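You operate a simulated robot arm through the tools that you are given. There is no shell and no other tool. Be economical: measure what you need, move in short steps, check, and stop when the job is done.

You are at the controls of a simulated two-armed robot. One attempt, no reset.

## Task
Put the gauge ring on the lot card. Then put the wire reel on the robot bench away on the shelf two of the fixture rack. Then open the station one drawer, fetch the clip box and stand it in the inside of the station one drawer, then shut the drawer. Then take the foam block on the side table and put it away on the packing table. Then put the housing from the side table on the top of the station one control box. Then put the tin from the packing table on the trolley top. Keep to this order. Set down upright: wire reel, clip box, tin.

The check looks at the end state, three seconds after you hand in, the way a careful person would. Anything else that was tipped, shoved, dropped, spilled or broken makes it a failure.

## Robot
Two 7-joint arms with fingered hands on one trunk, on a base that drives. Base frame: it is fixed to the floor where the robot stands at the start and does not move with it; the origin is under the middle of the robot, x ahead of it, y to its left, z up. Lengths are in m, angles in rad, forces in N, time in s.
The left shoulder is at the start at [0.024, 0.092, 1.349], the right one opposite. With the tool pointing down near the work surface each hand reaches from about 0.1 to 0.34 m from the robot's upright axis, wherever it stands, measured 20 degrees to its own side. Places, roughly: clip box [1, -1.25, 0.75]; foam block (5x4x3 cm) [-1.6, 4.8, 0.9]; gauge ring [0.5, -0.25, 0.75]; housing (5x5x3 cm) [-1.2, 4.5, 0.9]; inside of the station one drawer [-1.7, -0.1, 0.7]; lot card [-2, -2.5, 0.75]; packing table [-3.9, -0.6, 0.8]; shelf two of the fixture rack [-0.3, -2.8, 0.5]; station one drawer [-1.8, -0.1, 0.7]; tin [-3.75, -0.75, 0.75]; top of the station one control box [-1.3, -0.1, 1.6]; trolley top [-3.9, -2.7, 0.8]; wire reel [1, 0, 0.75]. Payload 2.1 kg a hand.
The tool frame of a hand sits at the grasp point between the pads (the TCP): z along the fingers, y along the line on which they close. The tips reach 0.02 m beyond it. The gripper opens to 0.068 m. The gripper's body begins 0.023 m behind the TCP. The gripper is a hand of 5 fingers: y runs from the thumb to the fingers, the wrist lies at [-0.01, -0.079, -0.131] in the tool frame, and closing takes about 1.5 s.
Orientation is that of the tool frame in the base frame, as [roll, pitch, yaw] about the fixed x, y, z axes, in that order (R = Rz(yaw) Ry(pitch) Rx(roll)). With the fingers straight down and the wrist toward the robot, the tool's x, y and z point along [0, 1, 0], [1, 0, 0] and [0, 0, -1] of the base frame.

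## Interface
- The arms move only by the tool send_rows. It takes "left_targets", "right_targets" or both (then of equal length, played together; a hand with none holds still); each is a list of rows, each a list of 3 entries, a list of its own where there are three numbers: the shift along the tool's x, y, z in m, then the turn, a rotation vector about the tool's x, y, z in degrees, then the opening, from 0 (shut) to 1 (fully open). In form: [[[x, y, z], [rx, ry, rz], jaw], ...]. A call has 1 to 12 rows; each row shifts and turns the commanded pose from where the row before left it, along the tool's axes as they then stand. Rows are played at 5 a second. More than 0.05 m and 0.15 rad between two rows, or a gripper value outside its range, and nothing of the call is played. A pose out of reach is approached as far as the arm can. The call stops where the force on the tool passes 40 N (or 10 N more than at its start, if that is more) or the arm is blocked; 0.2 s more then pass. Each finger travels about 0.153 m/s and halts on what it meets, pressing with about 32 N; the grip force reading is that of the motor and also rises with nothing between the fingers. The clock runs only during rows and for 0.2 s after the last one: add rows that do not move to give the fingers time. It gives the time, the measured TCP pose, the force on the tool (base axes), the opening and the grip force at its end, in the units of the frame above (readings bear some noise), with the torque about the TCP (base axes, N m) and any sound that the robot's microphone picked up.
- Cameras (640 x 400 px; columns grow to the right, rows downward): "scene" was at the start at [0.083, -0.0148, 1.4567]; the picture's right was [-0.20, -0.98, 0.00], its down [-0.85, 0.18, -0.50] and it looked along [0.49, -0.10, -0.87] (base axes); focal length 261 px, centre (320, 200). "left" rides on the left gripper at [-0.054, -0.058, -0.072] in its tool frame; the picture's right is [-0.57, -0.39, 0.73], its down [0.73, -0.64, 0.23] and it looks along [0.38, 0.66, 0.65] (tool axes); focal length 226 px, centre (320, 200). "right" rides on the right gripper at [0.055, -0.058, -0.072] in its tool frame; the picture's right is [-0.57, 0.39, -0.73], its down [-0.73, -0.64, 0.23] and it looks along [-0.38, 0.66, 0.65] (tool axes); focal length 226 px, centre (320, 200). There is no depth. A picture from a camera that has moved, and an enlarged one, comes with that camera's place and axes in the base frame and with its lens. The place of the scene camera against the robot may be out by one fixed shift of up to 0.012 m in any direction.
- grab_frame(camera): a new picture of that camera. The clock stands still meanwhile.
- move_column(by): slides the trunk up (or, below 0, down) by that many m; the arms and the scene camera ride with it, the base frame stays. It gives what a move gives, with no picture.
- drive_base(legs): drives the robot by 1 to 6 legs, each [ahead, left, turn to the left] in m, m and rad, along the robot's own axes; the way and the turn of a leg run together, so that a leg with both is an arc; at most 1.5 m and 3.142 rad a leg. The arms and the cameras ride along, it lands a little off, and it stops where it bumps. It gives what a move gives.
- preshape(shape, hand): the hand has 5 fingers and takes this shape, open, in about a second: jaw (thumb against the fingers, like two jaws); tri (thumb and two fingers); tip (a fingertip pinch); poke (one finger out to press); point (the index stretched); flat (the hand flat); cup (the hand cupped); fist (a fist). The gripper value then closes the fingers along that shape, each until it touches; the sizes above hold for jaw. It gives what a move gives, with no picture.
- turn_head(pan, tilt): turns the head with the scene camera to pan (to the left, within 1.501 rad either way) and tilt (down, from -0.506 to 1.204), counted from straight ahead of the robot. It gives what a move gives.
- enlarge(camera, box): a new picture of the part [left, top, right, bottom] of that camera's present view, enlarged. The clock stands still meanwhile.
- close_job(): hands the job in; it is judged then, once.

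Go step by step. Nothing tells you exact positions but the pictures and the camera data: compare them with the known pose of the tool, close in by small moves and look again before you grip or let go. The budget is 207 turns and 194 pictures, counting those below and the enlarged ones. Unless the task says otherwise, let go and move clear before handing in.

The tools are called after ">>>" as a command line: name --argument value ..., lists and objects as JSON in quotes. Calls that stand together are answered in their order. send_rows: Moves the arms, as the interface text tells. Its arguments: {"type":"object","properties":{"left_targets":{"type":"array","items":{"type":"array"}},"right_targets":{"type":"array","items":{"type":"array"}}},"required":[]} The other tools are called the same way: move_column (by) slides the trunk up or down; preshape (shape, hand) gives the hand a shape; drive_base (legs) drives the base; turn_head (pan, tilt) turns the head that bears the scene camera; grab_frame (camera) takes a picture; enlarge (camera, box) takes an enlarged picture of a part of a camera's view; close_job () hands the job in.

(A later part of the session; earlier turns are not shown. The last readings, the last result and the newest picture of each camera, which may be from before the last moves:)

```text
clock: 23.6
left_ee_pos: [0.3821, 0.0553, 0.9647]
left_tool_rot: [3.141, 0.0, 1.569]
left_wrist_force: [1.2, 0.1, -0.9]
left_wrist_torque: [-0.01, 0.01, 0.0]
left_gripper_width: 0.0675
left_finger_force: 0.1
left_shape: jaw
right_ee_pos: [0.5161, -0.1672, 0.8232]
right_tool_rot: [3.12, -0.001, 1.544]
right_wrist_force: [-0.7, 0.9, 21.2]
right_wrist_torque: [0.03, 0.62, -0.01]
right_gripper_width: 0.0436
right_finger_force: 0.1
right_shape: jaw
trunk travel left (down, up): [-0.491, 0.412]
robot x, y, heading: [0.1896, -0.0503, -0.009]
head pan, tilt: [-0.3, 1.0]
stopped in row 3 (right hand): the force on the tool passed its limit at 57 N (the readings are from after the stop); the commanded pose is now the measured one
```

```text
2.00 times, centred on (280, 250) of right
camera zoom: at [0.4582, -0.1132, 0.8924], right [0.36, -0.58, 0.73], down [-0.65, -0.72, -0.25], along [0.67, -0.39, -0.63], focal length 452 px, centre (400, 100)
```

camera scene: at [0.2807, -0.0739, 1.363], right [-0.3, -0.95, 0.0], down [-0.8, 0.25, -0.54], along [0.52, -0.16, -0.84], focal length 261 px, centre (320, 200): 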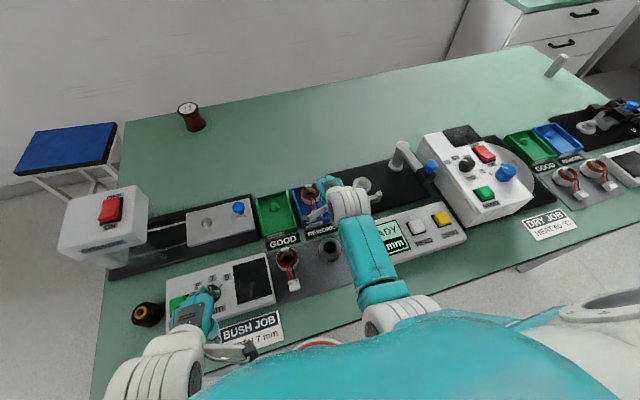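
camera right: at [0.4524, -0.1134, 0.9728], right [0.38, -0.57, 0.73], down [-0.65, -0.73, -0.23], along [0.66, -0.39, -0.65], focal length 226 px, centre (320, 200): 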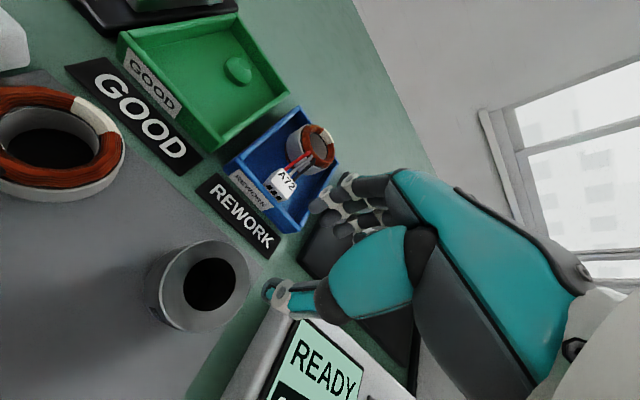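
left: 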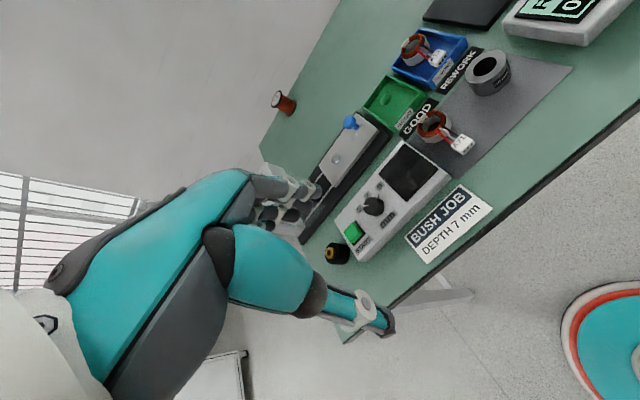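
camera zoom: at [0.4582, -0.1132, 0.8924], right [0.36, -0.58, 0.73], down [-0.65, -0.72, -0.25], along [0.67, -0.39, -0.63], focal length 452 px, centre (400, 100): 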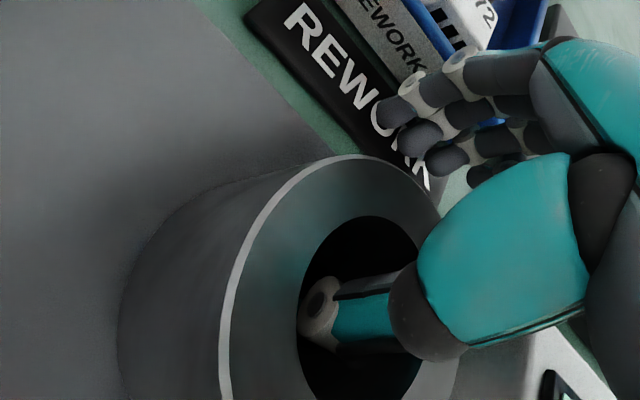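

The thumb met something at 0.823. I look very closely at the thumb in the hole before deciding.

>>> enlarge --camera "right" --box '[250, 200, 350, 300]'

>>> enlarge --camera "scene" --box '[290, 200, 390, 280]'

>>> enlarge --camera "left" --box '[320, 0, 640, 200]'

```text
4.00 times, centred on (300, 250) of right
camera zoom: at [0.4582, -0.1132, 0.8924], right [0.36, -0.58, 0.73], down [-0.65, -0.72, -0.25], along [0.67, -0.39, -0.63], focal length 904 px, centre (400, 0)
```

zoom: 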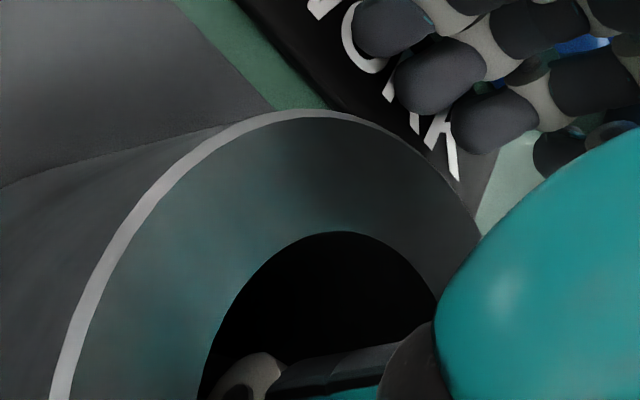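

```text
5.00 times, centred on (340, 240) of scene
camera zoom: at [0.2802, -0.0738, 1.3633], right [-0.3, -0.95, 0.0], down [-0.8, 0.25, -0.54], along [0.52, -0.16, -0.84], focal length 1303 px, centre (220, 0)
```

zoom: 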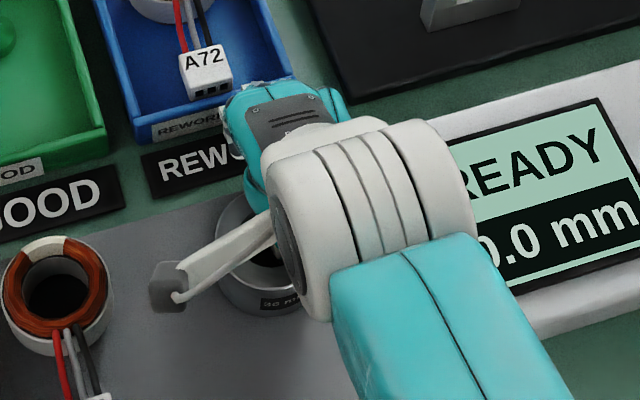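

```text
2.00 times, centred on (480, 100) of left
camera zoom: at [0.3219, -0.0001, 1.036], right [-0.39, -0.56, -0.73], down [-0.64, 0.73, -0.23], along [0.66, 0.38, -0.65], focal length 452 px, centre (0, 400)
```

zoom: 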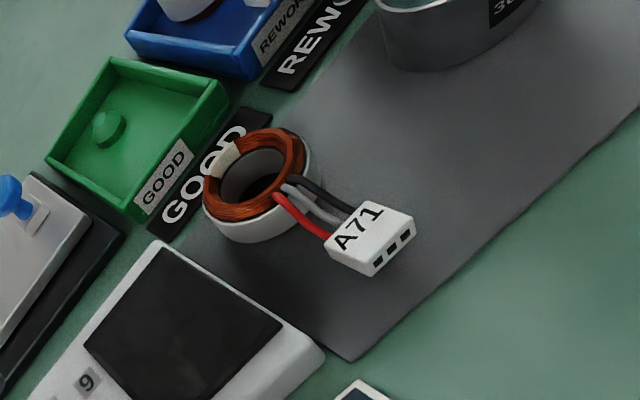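

Refitting all views, they agree best with the ring top at z≈0.835 and centre (0.480,-0.161), ~50 mm wide — so the earlier straddle was simply already deep enough. I go back up, centre on it, open fully and straddle to z≈0.828.

>>> send_rows --right_targets '[[[0, 0, -0.03], [1.2, 0, 0], 0.6], [[0, 0, -0.025], [0, 0, 0], 0.6], [[0.006, -0.015, 0], [0, 0, -0.8], 1], [[0, -0.02, 0], [0, 0, -0.7], 1], [[0, 0, 0], [0, 0, 0], 1]]'

>>> grab_frame --camera "right"

```text
clock: 24.8
left_ee_pos: [0.3804, 0.0551, 0.9634]
left_tool_rot: [-3.141, -0.001, 1.568]
left_wrist_force: [-0.4, -0.1, 0.1]
left_wrist_torque: [0.02, 0.0, -0.02]
left_gripper_width: 0.0676
left_finger_force: 0.0
left_shape: jaw
right_ee_pos: [0.4781, -0.1621, 0.8747]
right_tool_rot: [-3.137, -0.001, 1.573]
right_wrist_force: [-0.3, -0.9, -0.1]
right_wrist_torque: [-0.01, 0.02, 0.03]
right_gripper_width: 0.068
right_finger_force: 0.0
right_shape: jaw
trunk travel left (down, up): [-0.491, 0.412]
robot x, y, heading: [0.1906, -0.0522, 0.001]
head pan, tilt: [-0.3, 1.0]
```

```text
158 pictures are left
camera right: at [0.4204, -0.1082, 0.9461], right [0.39, -0.57, 0.72], down [-0.64, -0.73, -0.23], along [0.66, -0.37, -0.65], focal length 226 px, centre (320, 200)
```

right: 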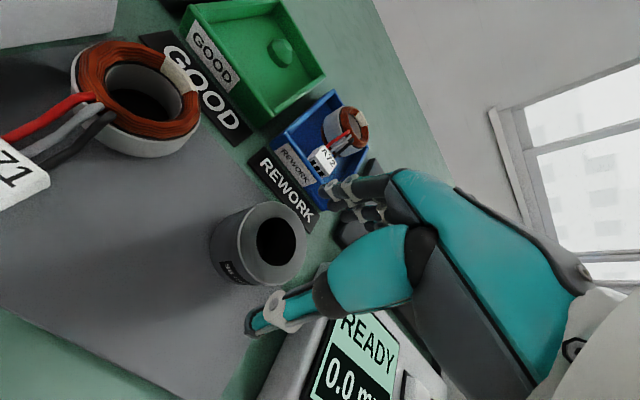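

Ring centre reads (0.483,-0.160). Descend to 0.829 and close.

>>> send_rows --right_targets '[[[0.001, 0.003, 0.02], [0, 0, 0], 1], [[0, 0, 0.015], [0, 0, 0], 1], [[0, 0, 0.01], [0, 0, 0], 1], [[0, 0, 0], [0, 0, 0], 1]]'

>>> enlarge --camera "right" --box '[220, 150, 420, 350]'

```text
clock: 25.8
left_ee_pos: [0.3819, 0.0556, 0.9625]
left_tool_rot: [3.141, 0.001, 1.567]
left_wrist_force: [-0.2, -0.2, -0.5]
left_wrist_torque: [-0.01, 0.0, 0.0]
left_gripper_width: 0.0675
left_finger_force: 0.1
left_shape: jaw
right_ee_pos: [0.4818, -0.1599, 0.8299]
right_tool_rot: [-3.134, -0.002, 1.573]
right_wrist_force: [-0.2, -0.1, 0.5]
right_wrist_torque: [0.0, -0.01, 0.02]
right_gripper_width: 0.0678
right_finger_force: 0.1
right_shape: jaw
trunk travel left (down, up): [-0.491, 0.412]
robot x, y, heading: [0.1897, -0.0529, -0.001]
head pan, tilt: [-0.3, 1.0]
```

```text
2.00 times, centred on (320, 250) of right
camera zoom: at [0.4245, -0.1074, 0.9015], right [0.39, -0.57, 0.72], down [-0.64, -0.73, -0.23], along [0.66, -0.38, -0.65], focal length 452 px, centre (320, 100)
```

zoom: 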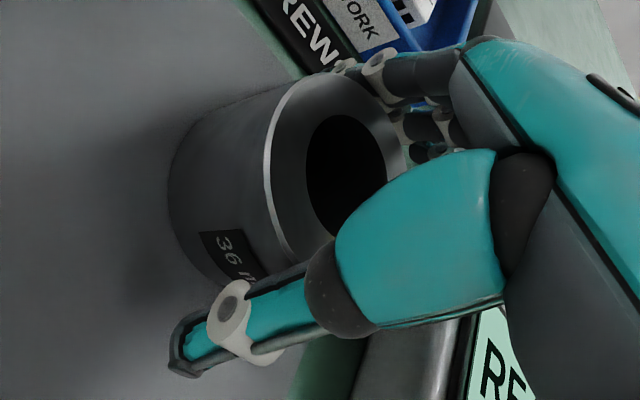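

No contact force and the ring sits between thumb and fingers. Closing.

>>> send_rows --right_targets '[[[0, 0, 0], [0, 0, 0], 0], [[0, 0, 0], [0, 0, 0], 0], [[0, 0, 0], [0, 0, 0], 0], [[0, 0, 0], [0, 0, 0], 0], [[0, 0, 0], [0, 0, 0], 0], [[0, 0, 0], [0, 0, 0], 0], [[0, 0, 0], [0, 0, 0], 0], [[0, 0, -0.02], [0, 0, 0], 0], [[0, 0, -0.02], [0, 0, 0], 0]]'

>>> grab_frame --camera "right"

```text
clock: 27.8
left_ee_pos: [0.3818, 0.0548, 0.9633]
left_tool_rot: [-3.141, 0.001, 1.566]
left_wrist_force: [0.3, 0.2, -0.3]
left_wrist_torque: [-0.01, 0.03, -0.03]
left_gripper_width: 0.0677
left_finger_force: 0.1
left_shape: jaw
right_ee_pos: [0.4827, -0.1598, 0.87]
right_tool_rot: [-3.137, -0.002, 1.573]
right_wrist_force: [0.1, 0.2, -3.5]
right_wrist_torque: [-0.01, 0.0, 0.0]
right_gripper_width: 0.04
right_finger_force: 31.8
right_shape: jaw
trunk travel left (down, up): [-0.491, 0.412]
robot x, y, heading: [0.186, -0.0528, -0.004]
head pan, tilt: [-0.3, 1.0]
```

```text
156 pictures are left
camera right: at [0.4259, -0.1064, 0.9414], right [0.39, -0.57, 0.72], down [-0.64, -0.73, -0.23], along [0.66, -0.37, -0.65], focal length 226 px, centre (320, 200)
```

right: 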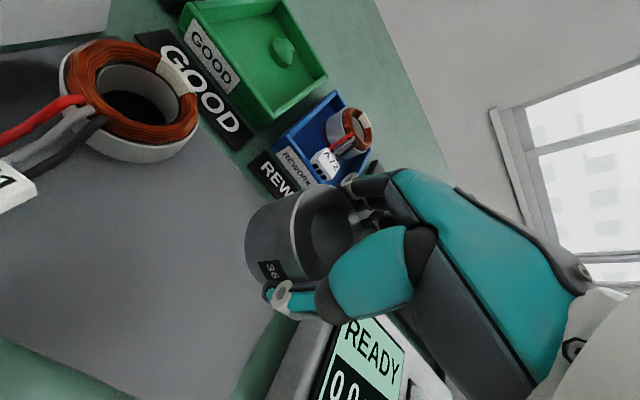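

Gauge ring is gripped (3.5 N) and lifted. I raise the trunk, back away from the bench and look toward the GOODS table.

>>> move_column --by 0.13

>>> drive_base --legs '[[-0.4, 0, 0], [0, 0, -1.57]]'

>>> turn_head --pan -0.6 --tilt 0.5

>>> grab_frame --camera "scene"

```text
clock: 29.4
left_ee_pos: [0.3811, 0.0549, 1.0938]
left_tool_rot: [-3.141, -0.001, 1.568]
left_wrist_force: [-0.2, -0.2, 0.5]
left_wrist_torque: [-0.01, -0.01, -0.01]
left_gripper_width: 0.0675
left_finger_force: 0.0
left_shape: jaw
right_ee_pos: [0.4821, -0.1609, 0.9998]
right_tool_rot: [-3.137, -0.002, 1.573]
right_wrist_force: [-0.3, -0.2, -2.7]
right_wrist_torque: [-0.01, -0.03, 0.01]
right_gripper_width: 0.0402
right_finger_force: 32.3
right_shape: jaw
trunk travel left (down, up): [-0.621, 0.282]
robot x, y, heading: [0.1904, -0.0525, -0.004]
head pan, tilt: [-0.3, 1.0]
```

```text
clock: 35.6
left_ee_pos: [-0.0992, -0.235, 1.0943]
left_tool_rot: [3.14, 0.0, 0.046]
left_wrist_force: [0.2, 0.3, 0.4]
left_wrist_torque: [0.02, -0.01, -0.02]
left_gripper_width: 0.0674
left_finger_force: 0.0
left_shape: jaw
right_ee_pos: [-0.3093, -0.3466, 1.0013]
right_tool_rot: [-3.136, -0.001, 0.051]
right_wrist_force: [0.0, -0.7, -3.8]
right_wrist_torque: [0.01, 0.04, 0.01]
right_gripper_width: 0.0398
right_finger_force: 31.8
right_shape: jaw
trunk travel left (down, up): [-0.621, 0.282]
robot x, y, heading: [-0.2165, -0.0472, -1.527]
head pan, tilt: [-0.3, 1.0]
```

```text
clock: 36.5
left_ee_pos: [-0.0976, -0.235, 1.0948]
left_tool_rot: [3.141, 0.0, 0.048]
left_wrist_force: [0.7, -0.7, -0.4]
left_wrist_torque: [-0.01, 0.01, 0.03]
left_gripper_width: 0.0677
left_finger_force: 0.1
left_shape: jaw
right_ee_pos: [-0.3101, -0.3461, 1.0013]
right_tool_rot: [-3.137, -0.001, 0.051]
right_wrist_force: [-0.4, -0.4, -2.7]
right_wrist_torque: [0.0, 0.03, 0.01]
right_gripper_width: 0.0396
right_finger_force: 32.2
right_shape: jaw
trunk travel left (down, up): [-0.621, 0.282]
robot x, y, heading: [-0.2146, -0.0503, -1.521]
head pan, tilt: [-0.6, 0.499]
```

```text
155 pictures are left
camera scene: at [-0.2599, -0.142, 1.5343], right [-0.85, 0.53, 0.0], down [0.25, 0.41, -0.88], along [-0.46, -0.75, -0.48], focal length 261 px, centre (320, 200)
```

scene: 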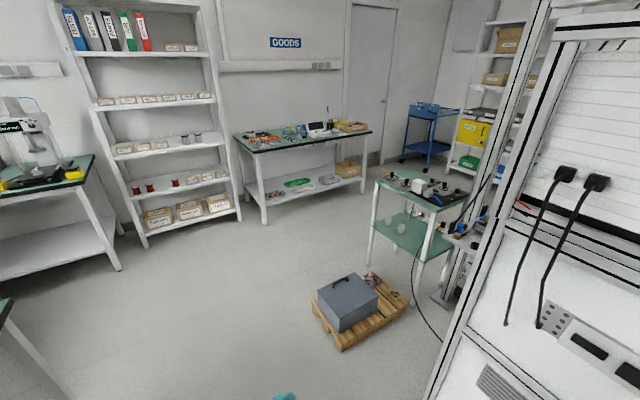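

The GOODS table front edge is at y≈-2.42, x from -0.9 to -2.35. A pallet stands near (-1.05,-1.0). Zooming on the table.

>>> enlarge --camera "scene" --box '[225, 105, 385, 205]'

>>> enlarge --camera "scene" --box '[300, 140, 500, 360]'

>>> enlarge --camera "scene" --box '[80, 80, 260, 260]'

```text
4.00 times, centred on (305, 155) of scene
camera zoom: at [-0.2599, -0.142, 1.5343], right [-0.85, 0.53, 0.0], down [0.25, 0.41, -0.88], along [-0.46, -0.75, -0.48], focal length 1043 px, centre (380, 380)
```

zoom: 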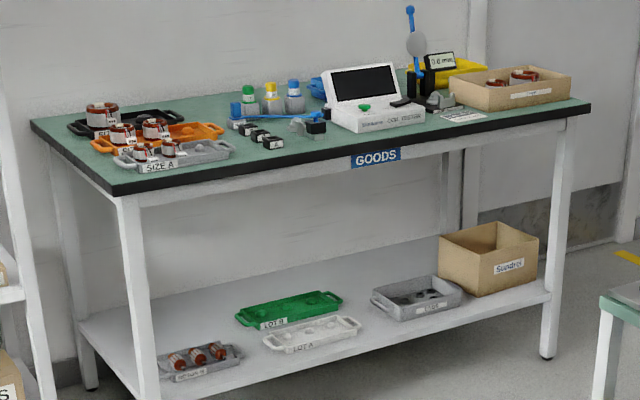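

```text
1.82 times, centred on (400, 250) of scene
camera zoom: at [-0.2599, -0.142, 1.5343], right [-0.85, 0.53, 0.0], down [0.25, 0.41, -0.88], along [-0.46, -0.75, -0.48], focal length 474 px, centre (174, 109)
```

zoom: 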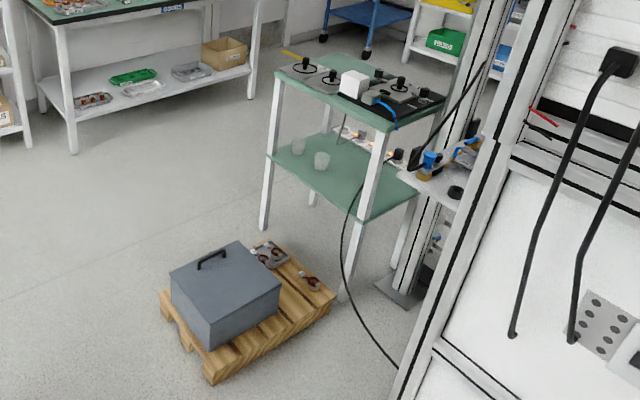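

```text
2.22 times, centred on (170, 170) of scene
camera zoom: at [-0.2599, -0.142, 1.5343], right [-0.85, 0.53, 0.0], down [0.25, 0.41, -0.88], along [-0.46, -0.75, -0.48], focal length 579 px, centre (653, 267)
```

zoom: 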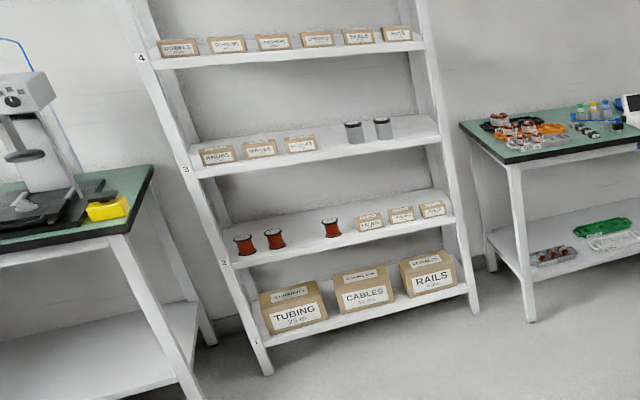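

Lot card is near (-2.0,-2.545). I drive around the pallet, into the aisle in front of the GOODS table.

>>> drive_base --legs '[[1.45, 0, -0.05], [0.4, -0.8, 0], [0, -0.88, 0]]'

>>> turn_head --pan -0.1 --tilt 0.9

>>> grab_frame --camera "scene"

```text
clock: 52.4
left_ee_pos: [-1.7655, -2.1029, 1.0931]
left_tool_rot: [3.141, 0.002, 0.022]
left_wrist_force: [0.4, -0.1, 0.4]
left_wrist_torque: [0.02, -0.01, -0.02]
left_gripper_width: 0.0678
left_finger_force: 0.1
left_shape: jaw
right_ee_pos: [-1.9785, -2.2075, 1.0023]
right_tool_rot: [-3.14, 0.0, 0.025]
right_wrist_force: [0.8, -0.4, -3.6]
right_wrist_torque: [-0.03, 0.05, 0.02]
right_gripper_width: 0.0396
right_finger_force: 31.9
right_shape: jaw
trunk travel left (down, up): [-0.621, 0.282]
robot x, y, heading: [-1.8761, -1.9108, -1.553]
head pan, tilt: [-0.6, 0.499]
```

```text
clock: 53.3
left_ee_pos: [-1.7633, -2.1014, 1.0934]
left_tool_rot: [-3.141, -0.001, 0.02]
left_wrist_force: [-0.7, -0.3, -0.3]
left_wrist_torque: [-0.01, -0.03, 0.04]
left_gripper_width: 0.0678
left_finger_force: 0.1
left_shape: jaw
right_ee_pos: [-1.9774, -2.2071, 1.001]
right_tool_rot: [-3.136, -0.002, 0.025]
right_wrist_force: [0.9, 0.1, -3.6]
right_wrist_torque: [0.04, 0.0, 0.01]
right_gripper_width: 0.04
right_finger_force: 32.0
right_shape: jaw
trunk travel left (down, up): [-0.621, 0.282]
robot x, y, heading: [-1.8744, -1.9088, -1.552]
head pan, tilt: [-0.099, 0.901]
```

```text
151 pictures are left
camera scene: at [-1.8791, -2.0034, 1.5006], right [-1.0, 0.08, 0.0], down [0.06, 0.78, -0.62], along [-0.05, -0.62, -0.78], focal length 261 px, centre (320, 200)
```

scene: 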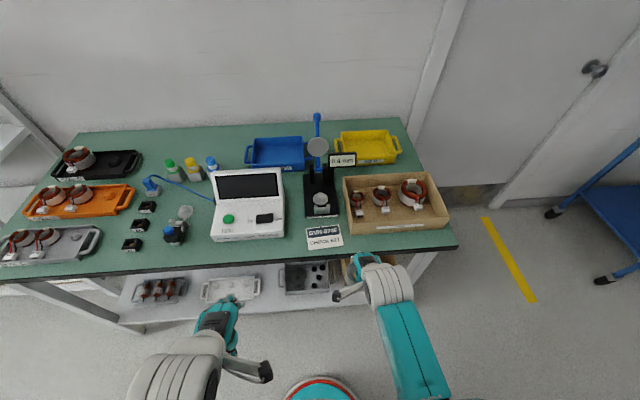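

>>> enlarge --camera "scene" --box '[270, 180, 390, 280]'

>>> enlarge --camera "scene" --box '[0, 130, 250, 290]'

```text
4.00 times, centred on (330, 230) of scene
camera zoom: at [-1.8791, -2.0034, 1.5006], right [-1.0, 0.08, 0.0], down [0.06, 0.78, -0.62], along [-0.05, -0.62, -0.78], focal length 1043 px, centre (280, 80)
```

zoom: 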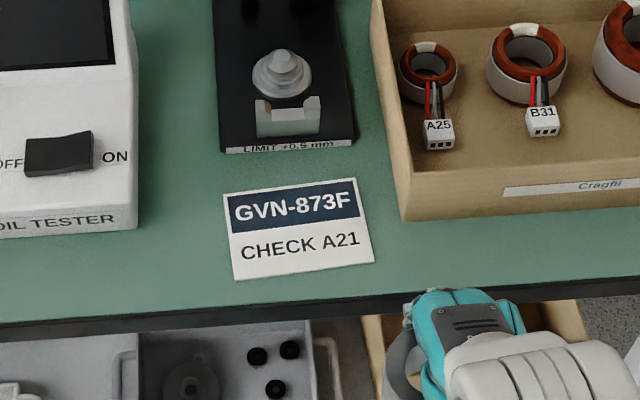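

```text
2.50 times, centred on (125, 210) of scene
camera zoom: at [-1.8791, -2.0034, 1.5006], right [-1.0, 0.08, 0.0], down [0.06, 0.78, -0.62], along [-0.05, -0.62, -0.78], focal length 652 px, centre (808, 175)
```

zoom: 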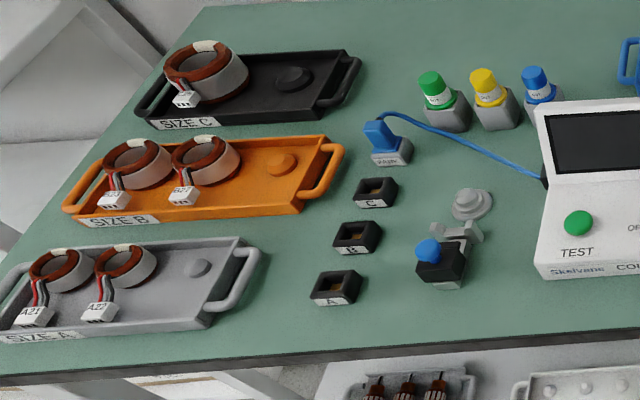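

The card "GVN-873F" is centred near (-1.926,-2.433). I drive closer so the right hand ends up over it.

>>> drive_base --legs '[[0.21, 0.045, -0.02]]'

>>> grab_frame --camera "scene"

>>> grab_frame --camera "right"

```text
clock: 54.9
left_ee_pos: [-1.7195, -2.3132, 1.0929]
left_tool_rot: [-3.139, -0.001, 0.0]
left_wrist_force: [-0.3, -0.1, 0.4]
left_wrist_torque: [-0.04, 0.02, 0.02]
left_gripper_width: 0.0676
left_finger_force: 0.1
left_shape: jaw
right_ee_pos: [-1.9362, -2.4165, 1.0014]
right_tool_rot: [-3.135, -0.002, 0.005]
right_wrist_force: [-0.5, -0.1, -2.7]
right_wrist_torque: [-0.04, 0.02, 0.03]
right_gripper_width: 0.0398
right_finger_force: 32.1
right_shape: jaw
trunk travel left (down, up): [-0.621, 0.282]
robot x, y, heading: [-1.8305, -2.123, -1.573]
head pan, tilt: [-0.099, 0.901]
```

```text
148 pictures are left
camera scene: at [-1.8325, -2.2132, 1.5005], right [-1.0, 0.1, 0.0], down [0.08, 0.78, -0.62], along [-0.06, -0.62, -0.78], focal length 261 px, centre (320, 200)
```

scene: 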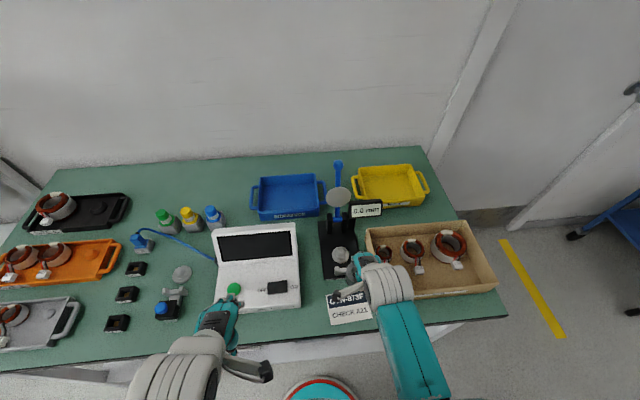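

```text
147 pictures are left
camera right: at [-1.8814, -2.3588, 1.0722], right [-0.57, -0.39, 0.72], down [-0.74, 0.64, -0.23], along [-0.37, -0.66, -0.65], focal length 226 px, centre (320, 200)
```

right: 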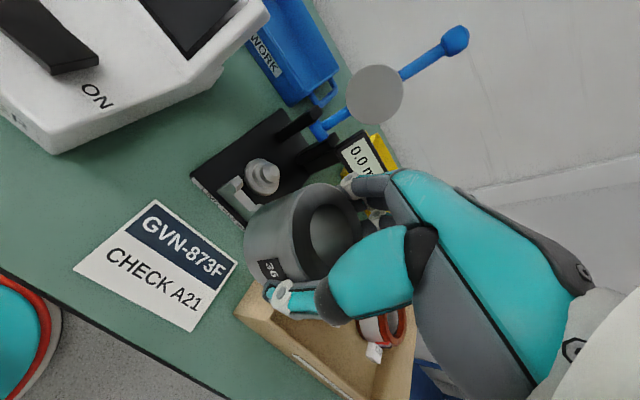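

Card centre (-1.927,-2.415); ring is nearly above. Lower the trunk, then fine steps.

>>> move_column --by -0.1

>>> send_rows --right_targets '[[[0.009, 0, 0.02], [0, 0, 0], 0], [[0, 0, 0.015], [0, 0, 0], 0]]'

>>> grab_frame --camera "right"

>>> enlarge --camera "scene" --box '[290, 230, 430, 350]'

```text
clock: 56.3
left_ee_pos: [-1.7199, -2.3136, 0.9951]
left_tool_rot: [3.141, -0.001, 0.001]
left_wrist_force: [-0.7, 0.7, -0.1]
left_wrist_torque: [0.02, 0.0, 0.01]
left_gripper_width: 0.0677
left_finger_force: 0.0
left_shape: jaw
right_ee_pos: [-1.9365, -2.4163, 0.9009]
right_tool_rot: [-3.137, -0.002, 0.005]
right_wrist_force: [0.8, -1.2, -3.0]
right_wrist_torque: [-0.03, 0.02, 0.01]
right_gripper_width: 0.0399
right_finger_force: 32.0
right_shape: jaw
trunk travel left (down, up): [-0.521, 0.382]
robot x, y, heading: [-1.8264, -2.1244, -1.571]
head pan, tilt: [-0.099, 0.901]
```

```text
clock: 56.9
left_ee_pos: [-1.7205, -2.313, 0.993]
left_tool_rot: [3.141, -0.001, -0.001]
left_wrist_force: [0.8, 0.2, 0.4]
left_wrist_torque: [-0.01, 0.01, 0.01]
left_gripper_width: 0.0675
left_finger_force: 0.0
left_shape: jaw
right_ee_pos: [-1.926, -2.4142, 0.866]
right_tool_rot: [-3.135, -0.001, 0.007]
right_wrist_force: [0.0, -0.6, -3.6]
right_wrist_torque: [0.0, 0.02, -0.03]
right_gripper_width: 0.0399
right_finger_force: 32.2
right_shape: jaw
trunk travel left (down, up): [-0.521, 0.382]
robot x, y, heading: [-1.8284, -2.1225, -1.571]
head pan, tilt: [-0.099, 0.901]
```

```text
146 pictures are left
camera right: at [-1.8722, -2.3577, 0.9374], right [-0.57, -0.39, 0.72], down [-0.74, 0.64, -0.23], along [-0.37, -0.66, -0.65], focal length 226 px, centre (320, 200)
```

right: 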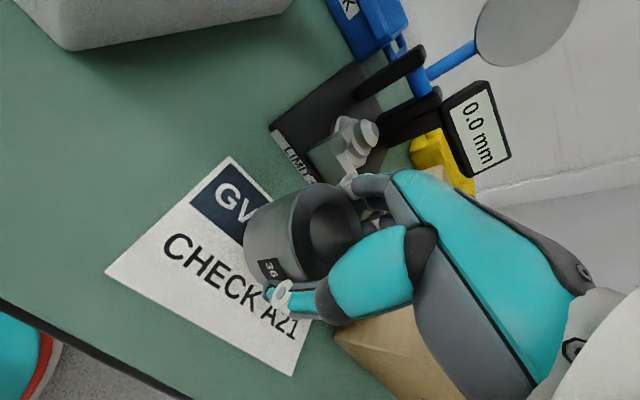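

```text
3.33 times, centred on (360, 290) of scene
camera zoom: at [-1.8327, -2.2174, 1.4003], right [-1.0, 0.1, 0.0], down [0.08, 0.78, -0.62], along [-0.06, -0.62, -0.78], focal length 869 px, centre (187, -100)
```

zoom: 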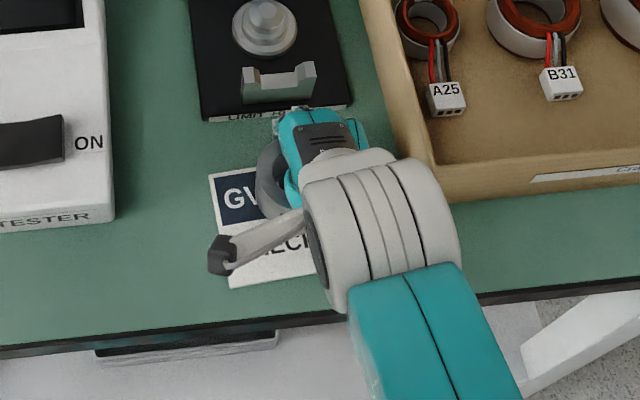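

Refitting, the table top is nearer z≈0.81, and the card centre (-1.926,-2.411). I lower in small steps, reading the force.

>>> send_rows --right_targets '[[[0, -0.003, 0.008], [0, 0, 0], 0], [[0, 0, 0.008], [0, 0, 0], 0], [[0, 0, 0], [0, 0, 0], 0]]'

>>> grab_frame --camera "right"

```text
clock: 57.7
left_ee_pos: [-1.7196, -2.3128, 0.9937]
left_tool_rot: [-3.141, 0.0, 0.002]
left_wrist_force: [0.0, -0.2, 0.3]
left_wrist_torque: [0.0, 0.01, 0.01]
left_gripper_width: 0.0677
left_finger_force: 0.0
left_shape: jaw
right_ee_pos: [-1.9278, -2.412, 0.8503]
right_tool_rot: [-3.136, -0.002, 0.004]
right_wrist_force: [-0.9, -1.1, -1.8]
right_wrist_torque: [-0.04, -0.01, -0.01]
right_gripper_width: 0.0397
right_finger_force: 32.0
right_shape: jaw
trunk travel left (down, up): [-0.521, 0.382]
robot x, y, heading: [-1.8286, -2.1207, -1.572]
head pan, tilt: [-0.099, 0.901]
```

```text
144 pictures are left
camera right: at [-1.8726, -2.3545, 0.9216], right [-0.57, -0.39, 0.72], down [-0.74, 0.64, -0.23], along [-0.37, -0.66, -0.65], focal length 226 px, centre (320, 200)
```

right: 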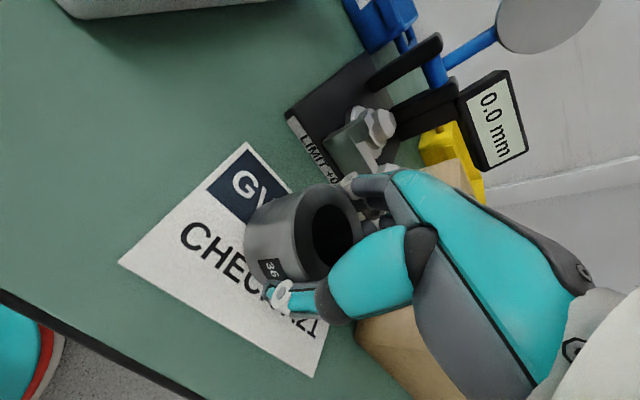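

>>> send_rows --right_targets '[[[0, 0, 0.006], [0, 0, 0], 0], [[0, 0, 0.004], [0, 0, 0], 0], [[0, 0, 0], [0, 0, 0], 0]]'

```text
clock: 58.3
left_ee_pos: [-1.7206, -2.311, 0.9952]
left_tool_rot: [3.139, 0.0, -0.001]
left_wrist_force: [0.4, 0.2, -0.3]
left_wrist_torque: [-0.04, 0.03, 0.0]
left_gripper_width: 0.0676
left_finger_force: 0.0
left_shape: jaw
right_ee_pos: [-1.9268, -2.4134, 0.845]
right_tool_rot: [3.131, -0.003, 0.003]
right_wrist_force: [-1.7, 7.9, 31.3]
right_wrist_torque: [0.25, 0.03, -0.05]
right_gripper_width: 0.038
right_finger_force: 31.8
right_shape: jaw
trunk travel left (down, up): [-0.521, 0.382]
robot x, y, heading: [-1.8278, -2.1235, -1.572]
head pan, tilt: [-0.099, 0.901]
stopped in row 3 (right hand): the force on the tool passed its limit at 45 N (the readings are from after the stop); the commanded pose is now the measured one
```

Ring is down on the card (contact at 0.846). I ease up 3 mm, release and check.

>>> send_rows --right_targets '[[[0, 0, -0.003], [0, 0, 0], 0], [[0, 0, 0], [0.6, 0, 0], 0.3], [[0, 0, 0], [0, 0, 0], 1], [[0, 0, 0], [0, 0, 0], 1], [[0, 0, 0], [0, 0, 0], 1], [[0, 0, -0.02], [0, 0, 0], 1], [[0, 0, -0.04], [0, 0, 0], 1], [[0, 0, -0.04], [0, 0, 0], 1]]'

>>> grab_frame --camera "right"

>>> enlarge --camera "scene" --box '[290, 230, 430, 350]'

```text
clock: 60.1
left_ee_pos: [-1.7211, -2.3128, 0.994]
left_tool_rot: [3.141, -0.001, 0.0]
left_wrist_force: [0.1, -1.2, 0.4]
left_wrist_torque: [-0.01, -0.02, -0.01]
left_gripper_width: 0.0677
left_finger_force: 0.1
left_shape: jaw
right_ee_pos: [-1.9257, -2.413, 0.9446]
right_tool_rot: [-3.134, -0.004, 0.006]
right_wrist_force: [-0.3, -0.4, -0.3]
right_wrist_torque: [0.0, 0.0, -0.05]
right_gripper_width: 0.068
right_finger_force: 0.0
right_shape: jaw
trunk travel left (down, up): [-0.521, 0.382]
robot x, y, heading: [-1.8289, -2.1261, -1.571]
head pan, tilt: [-0.099, 0.901]
```

```text
143 pictures are left
camera right: at [-1.871, -2.3568, 1.016], right [-0.57, -0.39, 0.72], down [-0.73, 0.64, -0.23], along [-0.37, -0.66, -0.65], focal length 226 px, centre (320, 200)
```

right: 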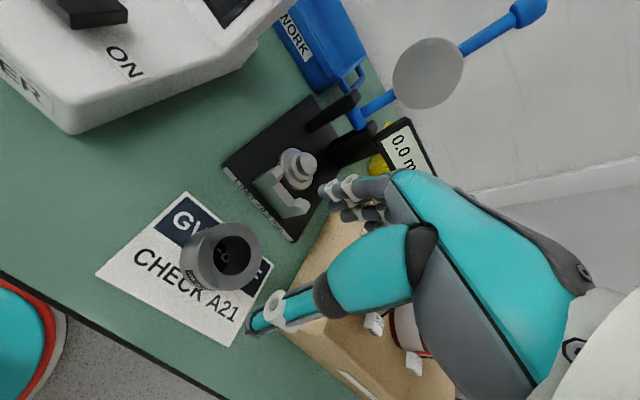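

```text
3.33 times, centred on (360, 290) of scene
camera zoom: at [-1.8327, -2.2172, 1.4003], right [-1.0, 0.1, 0.0], down [0.08, 0.78, -0.62], along [-0.06, -0.62, -0.78], focal length 869 px, centre (187, -100)
```

zoom: 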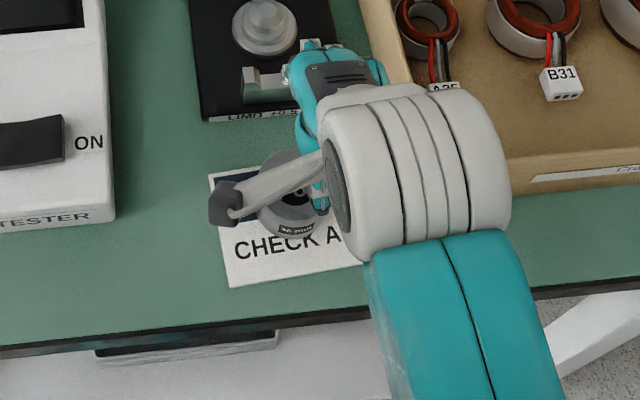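

The ring stands on the card. Next the reel near (1.0,0.12); I'll approach from the bench's left end, facing -y. Driving back in strafes.

>>> move_column --by 0.12

>>> drive_base --legs '[[-0.22, 0, 0], [0, 0.85, 0], [0, 0.8, 0], [-1.4, 0, 0], [-1.35, 0, 0], [0, 0.7, 0]]'

>>> turn_head --pan 0.5 --tilt 0.8

>>> grab_frame --camera "scene"

```text
clock: 61.6
left_ee_pos: [-1.7206, -2.3127, 1.114]
left_tool_rot: [-3.14, -0.001, 0.0]
left_wrist_force: [0.2, -0.6, -0.3]
left_wrist_torque: [-0.01, -0.03, -0.03]
left_gripper_width: 0.0679
left_finger_force: 0.1
left_shape: jaw
right_ee_pos: [-1.9264, -2.4148, 1.0655]
right_tool_rot: [-3.134, -0.004, 0.003]
right_wrist_force: [-0.1, -0.3, -0.1]
right_wrist_torque: [0.01, 0.0, 0.02]
right_gripper_width: 0.0679
right_finger_force: 0.1
right_shape: jaw
trunk travel left (down, up): [-0.641, 0.262]
robot x, y, heading: [-1.8318, -2.1184, -1.566]
head pan, tilt: [-0.099, 0.901]
```

```text
clock: 87.2
left_ee_pos: [0.5388, 0.5916, 1.1137]
left_tool_rot: [-3.141, 0.0, -0.019]
left_wrist_force: [0.3, 0.1, -0.4]
left_wrist_torque: [-0.01, -0.02, -0.02]
left_gripper_width: 0.0676
left_finger_force: 0.1
left_shape: jaw
right_ee_pos: [0.3319, 0.4937, 1.0673]
right_tool_rot: [-3.136, -0.004, -0.016]
right_wrist_force: [0.2, 0.5, 0.1]
right_wrist_torque: [0.01, -0.03, 0.0]
right_gripper_width: 0.0677
right_finger_force: 0.1
right_shape: jaw
trunk travel left (down, up): [-0.641, 0.262]
robot x, y, heading: [0.4361, 0.7832, -1.587]
head pan, tilt: [-0.099, 0.901]
```

```text
clock: 88.2
left_ee_pos: [0.5389, 0.5917, 1.1145]
left_tool_rot: [3.141, 0.001, -0.017]
left_wrist_force: [-0.5, -0.2, 0.1]
left_wrist_torque: [-0.01, -0.02, -0.02]
left_gripper_width: 0.0675
left_finger_force: 0.0
left_shape: jaw
right_ee_pos: [0.3304, 0.4932, 1.0658]
right_tool_rot: [-3.135, -0.005, -0.016]
right_wrist_force: [-0.2, -0.1, 0.8]
right_wrist_torque: [0.03, 0.04, 0.0]
right_gripper_width: 0.0679
right_finger_force: 0.1
right_shape: jaw
trunk travel left (down, up): [-0.641, 0.262]
robot x, y, heading: [0.4348, 0.7854, -1.59]
head pan, tilt: [0.499, 0.799]
```

```text
141 pictures are left
camera scene: at [0.4749, 0.6989, 1.5284], right [-0.89, -0.46, 0.0], down [-0.33, 0.64, -0.7], along [0.32, -0.62, -0.72], focal length 261 px, centre (320, 200)
```

scene: 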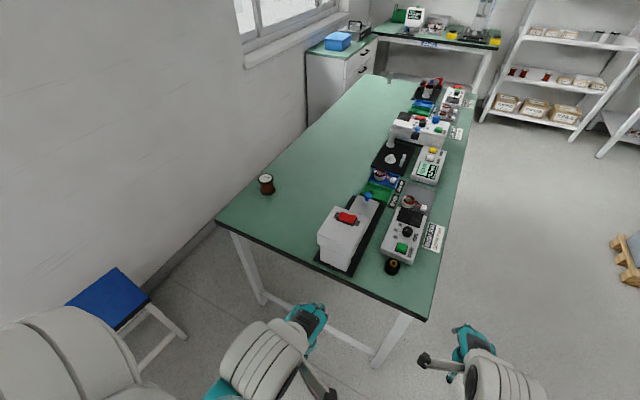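

Reel at ≈(1.025,0.112), bench left edge y≈0.32, E‑stop box at the corner. I strafe along to the reel and move in.

>>> drive_base --legs '[[0, 0.47, 0.02], [0.3, 0, 0]]'

>>> turn_head --pan 0.2 --tilt 1.0

>>> grab_frame --camera "scene"

>>> grab_frame --camera "left"

```text
clock: 92.8
left_ee_pos: [1.0104, 0.3076, 1.1138]
left_tool_rot: [-3.14, 0.001, -0.001]
left_wrist_force: [0.6, -1.0, -0.2]
left_wrist_torque: [0.01, 0.02, 0.01]
left_gripper_width: 0.0679
left_finger_force: 0.1
left_shape: jaw
right_ee_pos: [0.8024, 0.2051, 1.0658]
right_tool_rot: [-3.135, -0.003, 0.002]
right_wrist_force: [0.3, 0.6, 0.1]
right_wrist_torque: [0.0, 0.01, -0.03]
right_gripper_width: 0.0681
right_finger_force: 0.0
right_shape: jaw
trunk travel left (down, up): [-0.641, 0.262]
robot x, y, heading: [0.9053, 0.4981, -1.579]
head pan, tilt: [0.499, 0.799]
stopped in leg 2: the robot was blocked; the commanded pose is now the measured one
```

```text
clock: 93.6
left_ee_pos: [1.0098, 0.3061, 1.1147]
left_tool_rot: [-3.14, 0.001, 0.0]
left_wrist_force: [-0.5, 0.1, -0.6]
left_wrist_torque: [-0.01, -0.02, -0.04]
left_gripper_width: 0.0677
left_finger_force: 0.0
left_shape: jaw
right_ee_pos: [0.8035, 0.205, 1.0653]
right_tool_rot: [-3.135, -0.004, 0.003]
right_wrist_force: [-0.1, -0.2, -0.3]
right_wrist_torque: [0.0, 0.0, -0.01]
right_gripper_width: 0.0679
right_finger_force: 0.0
right_shape: jaw
trunk travel left (down, up): [-0.641, 0.262]
robot x, y, heading: [0.9021, 0.5004, -1.571]
head pan, tilt: [0.201, 1.0]
```

```text
140 pictures are left
camera scene: at [0.9189, 0.4156, 1.5134], right [-0.98, -0.2, 0.0], down [-0.17, 0.82, -0.54], along [0.11, -0.53, -0.84], focal length 261 px, centre (320, 200)
```

scene: 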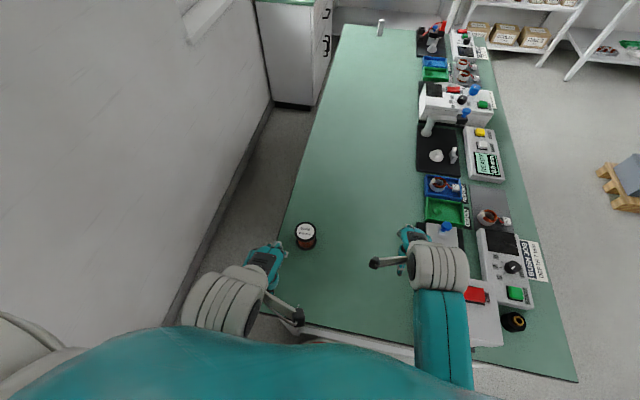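

```text
139 pictures are left
camera left: at [0.9543, 0.3643, 1.1856], right [-0.57, 0.39, -0.73], down [0.73, 0.64, -0.23], along [0.38, -0.66, -0.65], focal length 226 px, centre (320, 200)
```

left: 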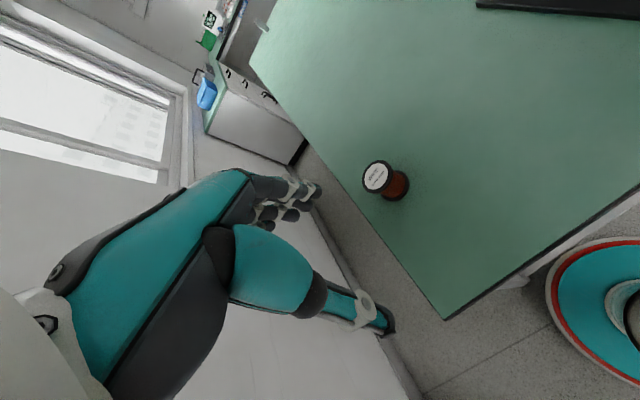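

The base is blocked at 0.18 m from the bench edge; the reel stands at about (1.022,0.103), z 0.765–0.845, so I need 0.40 m reach. Lowering the trunk gives the arm more horizontal reach; I raise the right hand first.

>>> send_rows --right_targets '[[[0, -0.01, -0.03], [0, 0, 0], 1], [[0, -0.01, -0.03], [0, 0, 0], 1], [[0, -0.01, -0.03], [0, 0, 0], 1], [[0, -0.01, -0.02], [0, 0, 0], 1]]'

>>> move_column --by -0.2

>>> enlarge --camera "scene" --box '[200, 180, 400, 320]'

```text
clock: 94.6
left_ee_pos: [1.0105, 0.3077, 1.1135]
left_tool_rot: [-3.14, -0.001, 0.0]
left_wrist_force: [0.7, 0.7, 0.9]
left_wrist_torque: [0.01, 0.02, -0.02]
left_gripper_width: 0.0676
left_finger_force: 0.0
left_shape: jaw
right_ee_pos: [0.8037, 0.2454, 1.1761]
right_tool_rot: [-3.134, -0.003, 0.001]
right_wrist_force: [-0.1, 0.2, -1.0]
right_wrist_torque: [-0.01, -0.02, 0.03]
right_gripper_width: 0.0681
right_finger_force: 0.0
right_shape: jaw
trunk travel left (down, up): [-0.641, 0.262]
robot x, y, heading: [0.9012, 0.4935, -1.575]
head pan, tilt: [0.201, 1.0]
```

```text
clock: 96.8
left_ee_pos: [1.0094, 0.3078, 0.9141]
left_tool_rot: [-3.139, 0.0, -0.001]
left_wrist_force: [-0.3, -0.3, 0.5]
left_wrist_torque: [0.0, 0.01, -0.02]
left_gripper_width: 0.0676
left_finger_force: 0.0
left_shape: jaw
right_ee_pos: [0.8024, 0.2439, 0.9742]
right_tool_rot: [-3.125, -0.004, 0.001]
right_wrist_force: [1.2, 0.5, -0.7]
right_wrist_torque: [0.01, 0.02, 0.01]
right_gripper_width: 0.068
right_finger_force: 0.0
right_shape: jaw
trunk travel left (down, up): [-0.441, 0.462]
robot x, y, heading: [0.8994, 0.4977, -1.569]
head pan, tilt: [0.201, 1.0]
```

```text
2.86 times, centred on (300, 250) of scene
camera zoom: at [0.9189, 0.4033, 1.3128], right [-0.98, -0.2, 0.0], down [-0.17, 0.82, -0.54], along [0.11, -0.53, -0.84], focal length 745 px, centre (377, 57)
```

zoom: 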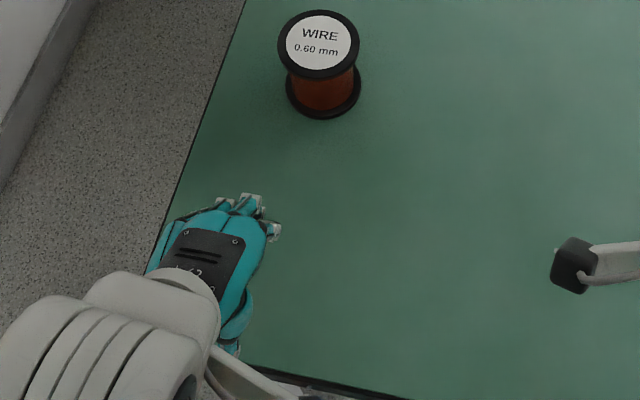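

>>> send_rows --left_targets '[[[0.004, 0.04, -0.005], [0, 0, 0], 1], [[0.004, 0.04, -0.005], [0, 0, 0], 1], [[0.004, 0.04, 0], [0, 0, 0], 1], [[0.004, 0.04, 0], [0, 0, 0], 1], [[0, 0.03, 0], [0, 0, 0], 1], [[0, 0, 0], [0, 0, 0], 1]]'

>>> grab_frame --camera "left"

>>> enlarge --camera "scene" --box '[200, 160, 400, 300]'

```text
clock: 98.2
left_ee_pos: [1.0246, 0.1167, 0.9215]
left_tool_rot: [-3.139, 0.0, 0.0]
left_wrist_force: [0.1, 0.6, 0.3]
left_wrist_torque: [0.01, 0.02, 0.0]
left_gripper_width: 0.0678
left_finger_force: 0.1
left_shape: jaw
right_ee_pos: [0.8035, 0.2435, 0.9734]
right_tool_rot: [-3.124, -0.003, 0.001]
right_wrist_force: [0.2, 0.1, 0.0]
right_wrist_torque: [0.02, 0.0, 0.01]
right_gripper_width: 0.0679
right_finger_force: 0.0
right_shape: jaw
trunk travel left (down, up): [-0.441, 0.462]
robot x, y, heading: [0.9013, 0.4966, -1.569]
head pan, tilt: [0.201, 1.0]
```

```text
137 pictures are left
camera left: at [0.9677, 0.1735, 0.9943], right [-0.57, 0.39, -0.73], down [0.73, 0.64, -0.23], along [0.38, -0.66, -0.65], focal length 226 px, centre (320, 200)
```

left: 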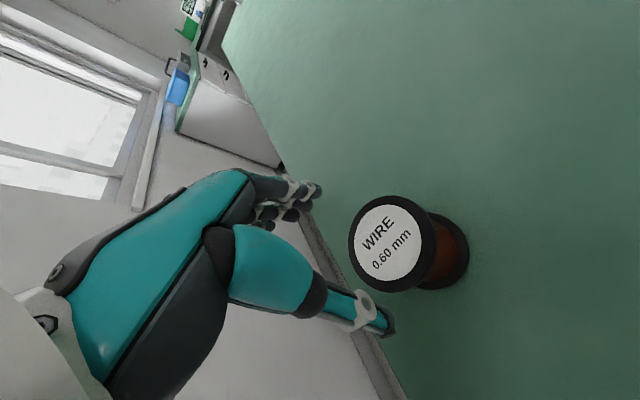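

```text
2.86 times, centred on (300, 230) of scene
camera zoom: at [0.9189, 0.4031, 1.3128], right [-0.98, -0.2, 0.0], down [-0.17, 0.82, -0.54], along [0.11, -0.53, -0.84], focal length 745 px, centre (377, 114)
```

zoom: 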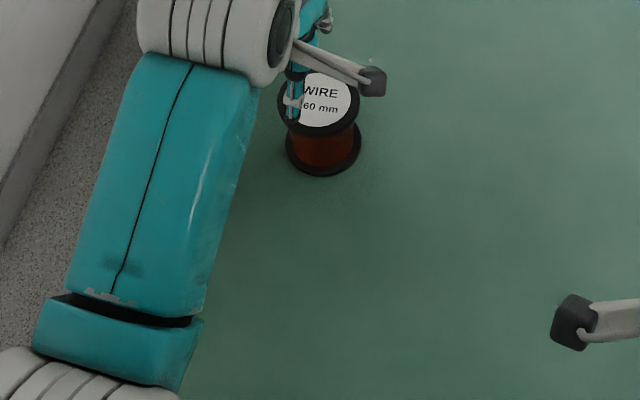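

Top flange centre ≈(1.0245,0.104) at z≈0.843, ~6 cm wide: a tight straddle. I centre the hand, lower a little and check.

>>> send_rows --left_targets '[[[0, 0.0125, 0.01], [0, 0, 0], 1], [[0, 0, 0.02], [0, 0, 0], 1], [[0, 0, 0], [0, 0, 0], 1]]'

>>> grab_frame --camera "left"

>>> enlarge --camera "scene" --box '[240, 160, 360, 260]'

```text
clock: 99.0
left_ee_pos: [1.0234, 0.1041, 0.8924]
left_tool_rot: [-3.138, -0.001, 0.001]
left_wrist_force: [-0.1, -0.6, 0.5]
left_wrist_torque: [0.01, 0.01, -0.03]
left_gripper_width: 0.0675
left_finger_force: 0.0
left_shape: jaw
right_ee_pos: [0.8025, 0.2433, 0.9733]
right_tool_rot: [-3.126, -0.004, 0.002]
right_wrist_force: [0.7, -0.9, -0.3]
right_wrist_torque: [0.03, 0.0, -0.05]
right_gripper_width: 0.0678
right_finger_force: 0.1
right_shape: jaw
trunk travel left (down, up): [-0.441, 0.462]
robot x, y, heading: [0.9006, 0.4982, -1.575]
head pan, tilt: [0.201, 1.0]
```

```text
135 pictures are left
camera left: at [0.9687, 0.1605, 0.9638], right [-0.57, 0.39, -0.73], down [0.73, 0.64, -0.23], along [0.38, -0.66, -0.65], focal length 226 px, centre (320, 200)
```

left: 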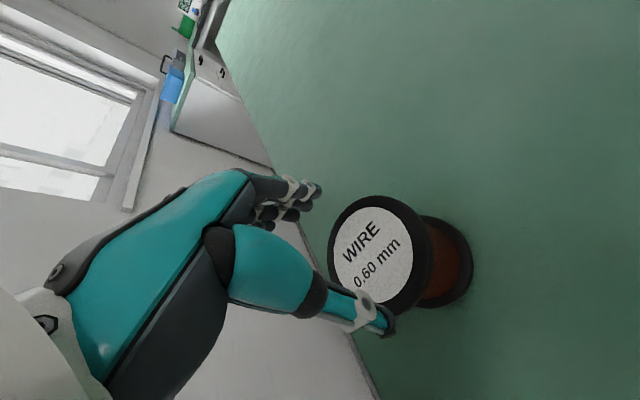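

```text
4.00 times, centred on (300, 210) of scene
camera zoom: at [0.9189, 0.4032, 1.3128], right [-0.98, -0.2, 0.0], down [-0.17, 0.82, -0.54], along [0.11, -0.53, -0.84], focal length 1043 px, centre (400, 160)
```

zoom: 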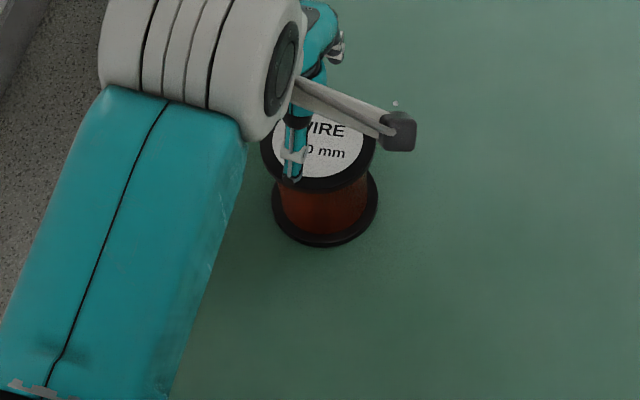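

Alignment holds (thumb gap ≈4 mm). Descending gently, watching force.

>>> send_rows --left_targets '[[[0.001, 0.001, 0.02], [0, 0, 0], 1], [[0, 0, 0.006], [0, 0, 0], 1], [[0, 0, 0.004], [0, 0, 0], 1], [[0, 0, 0], [0, 0, 0], 1]]'

>>> enlarge --camera "left" --box '[240, 150, 480, 350]'

```text
clock: 100.0
left_ee_pos: [1.026, 0.103, 0.8628]
left_tool_rot: [-3.139, -0.001, 0.001]
left_wrist_force: [-0.3, 4.0, 8.4]
left_wrist_torque: [0.3, -0.03, -0.03]
left_gripper_width: 0.0678
left_finger_force: 0.1
left_shape: jaw
right_ee_pos: [0.8035, 0.2446, 0.9745]
right_tool_rot: [-3.126, -0.004, 0.002]
right_wrist_force: [-0.1, 0.4, -0.2]
right_wrist_torque: [0.01, -0.01, -0.01]
right_gripper_width: 0.0677
right_finger_force: 0.1
right_shape: jaw
trunk travel left (down, up): [-0.441, 0.462]
robot x, y, heading: [0.9036, 0.4934, -1.574]
head pan, tilt: [0.201, 1.0]
```

```text
2.00 times, centred on (360, 250) of left
camera zoom: at [0.9704, 0.1608, 0.9346], right [-0.57, 0.39, -0.73], down [0.73, 0.64, -0.23], along [0.38, -0.66, -0.65], focal length 452 px, centre (240, 100)
```

zoom: 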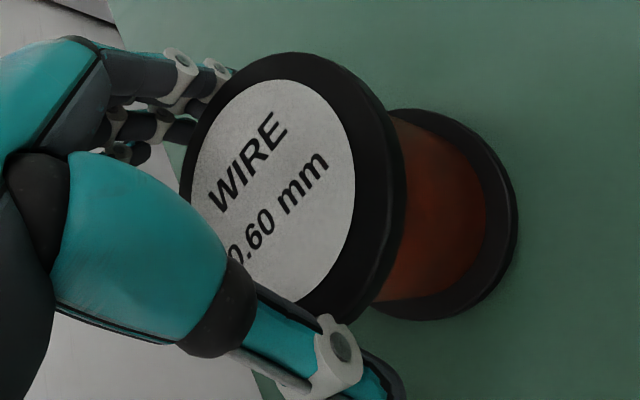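

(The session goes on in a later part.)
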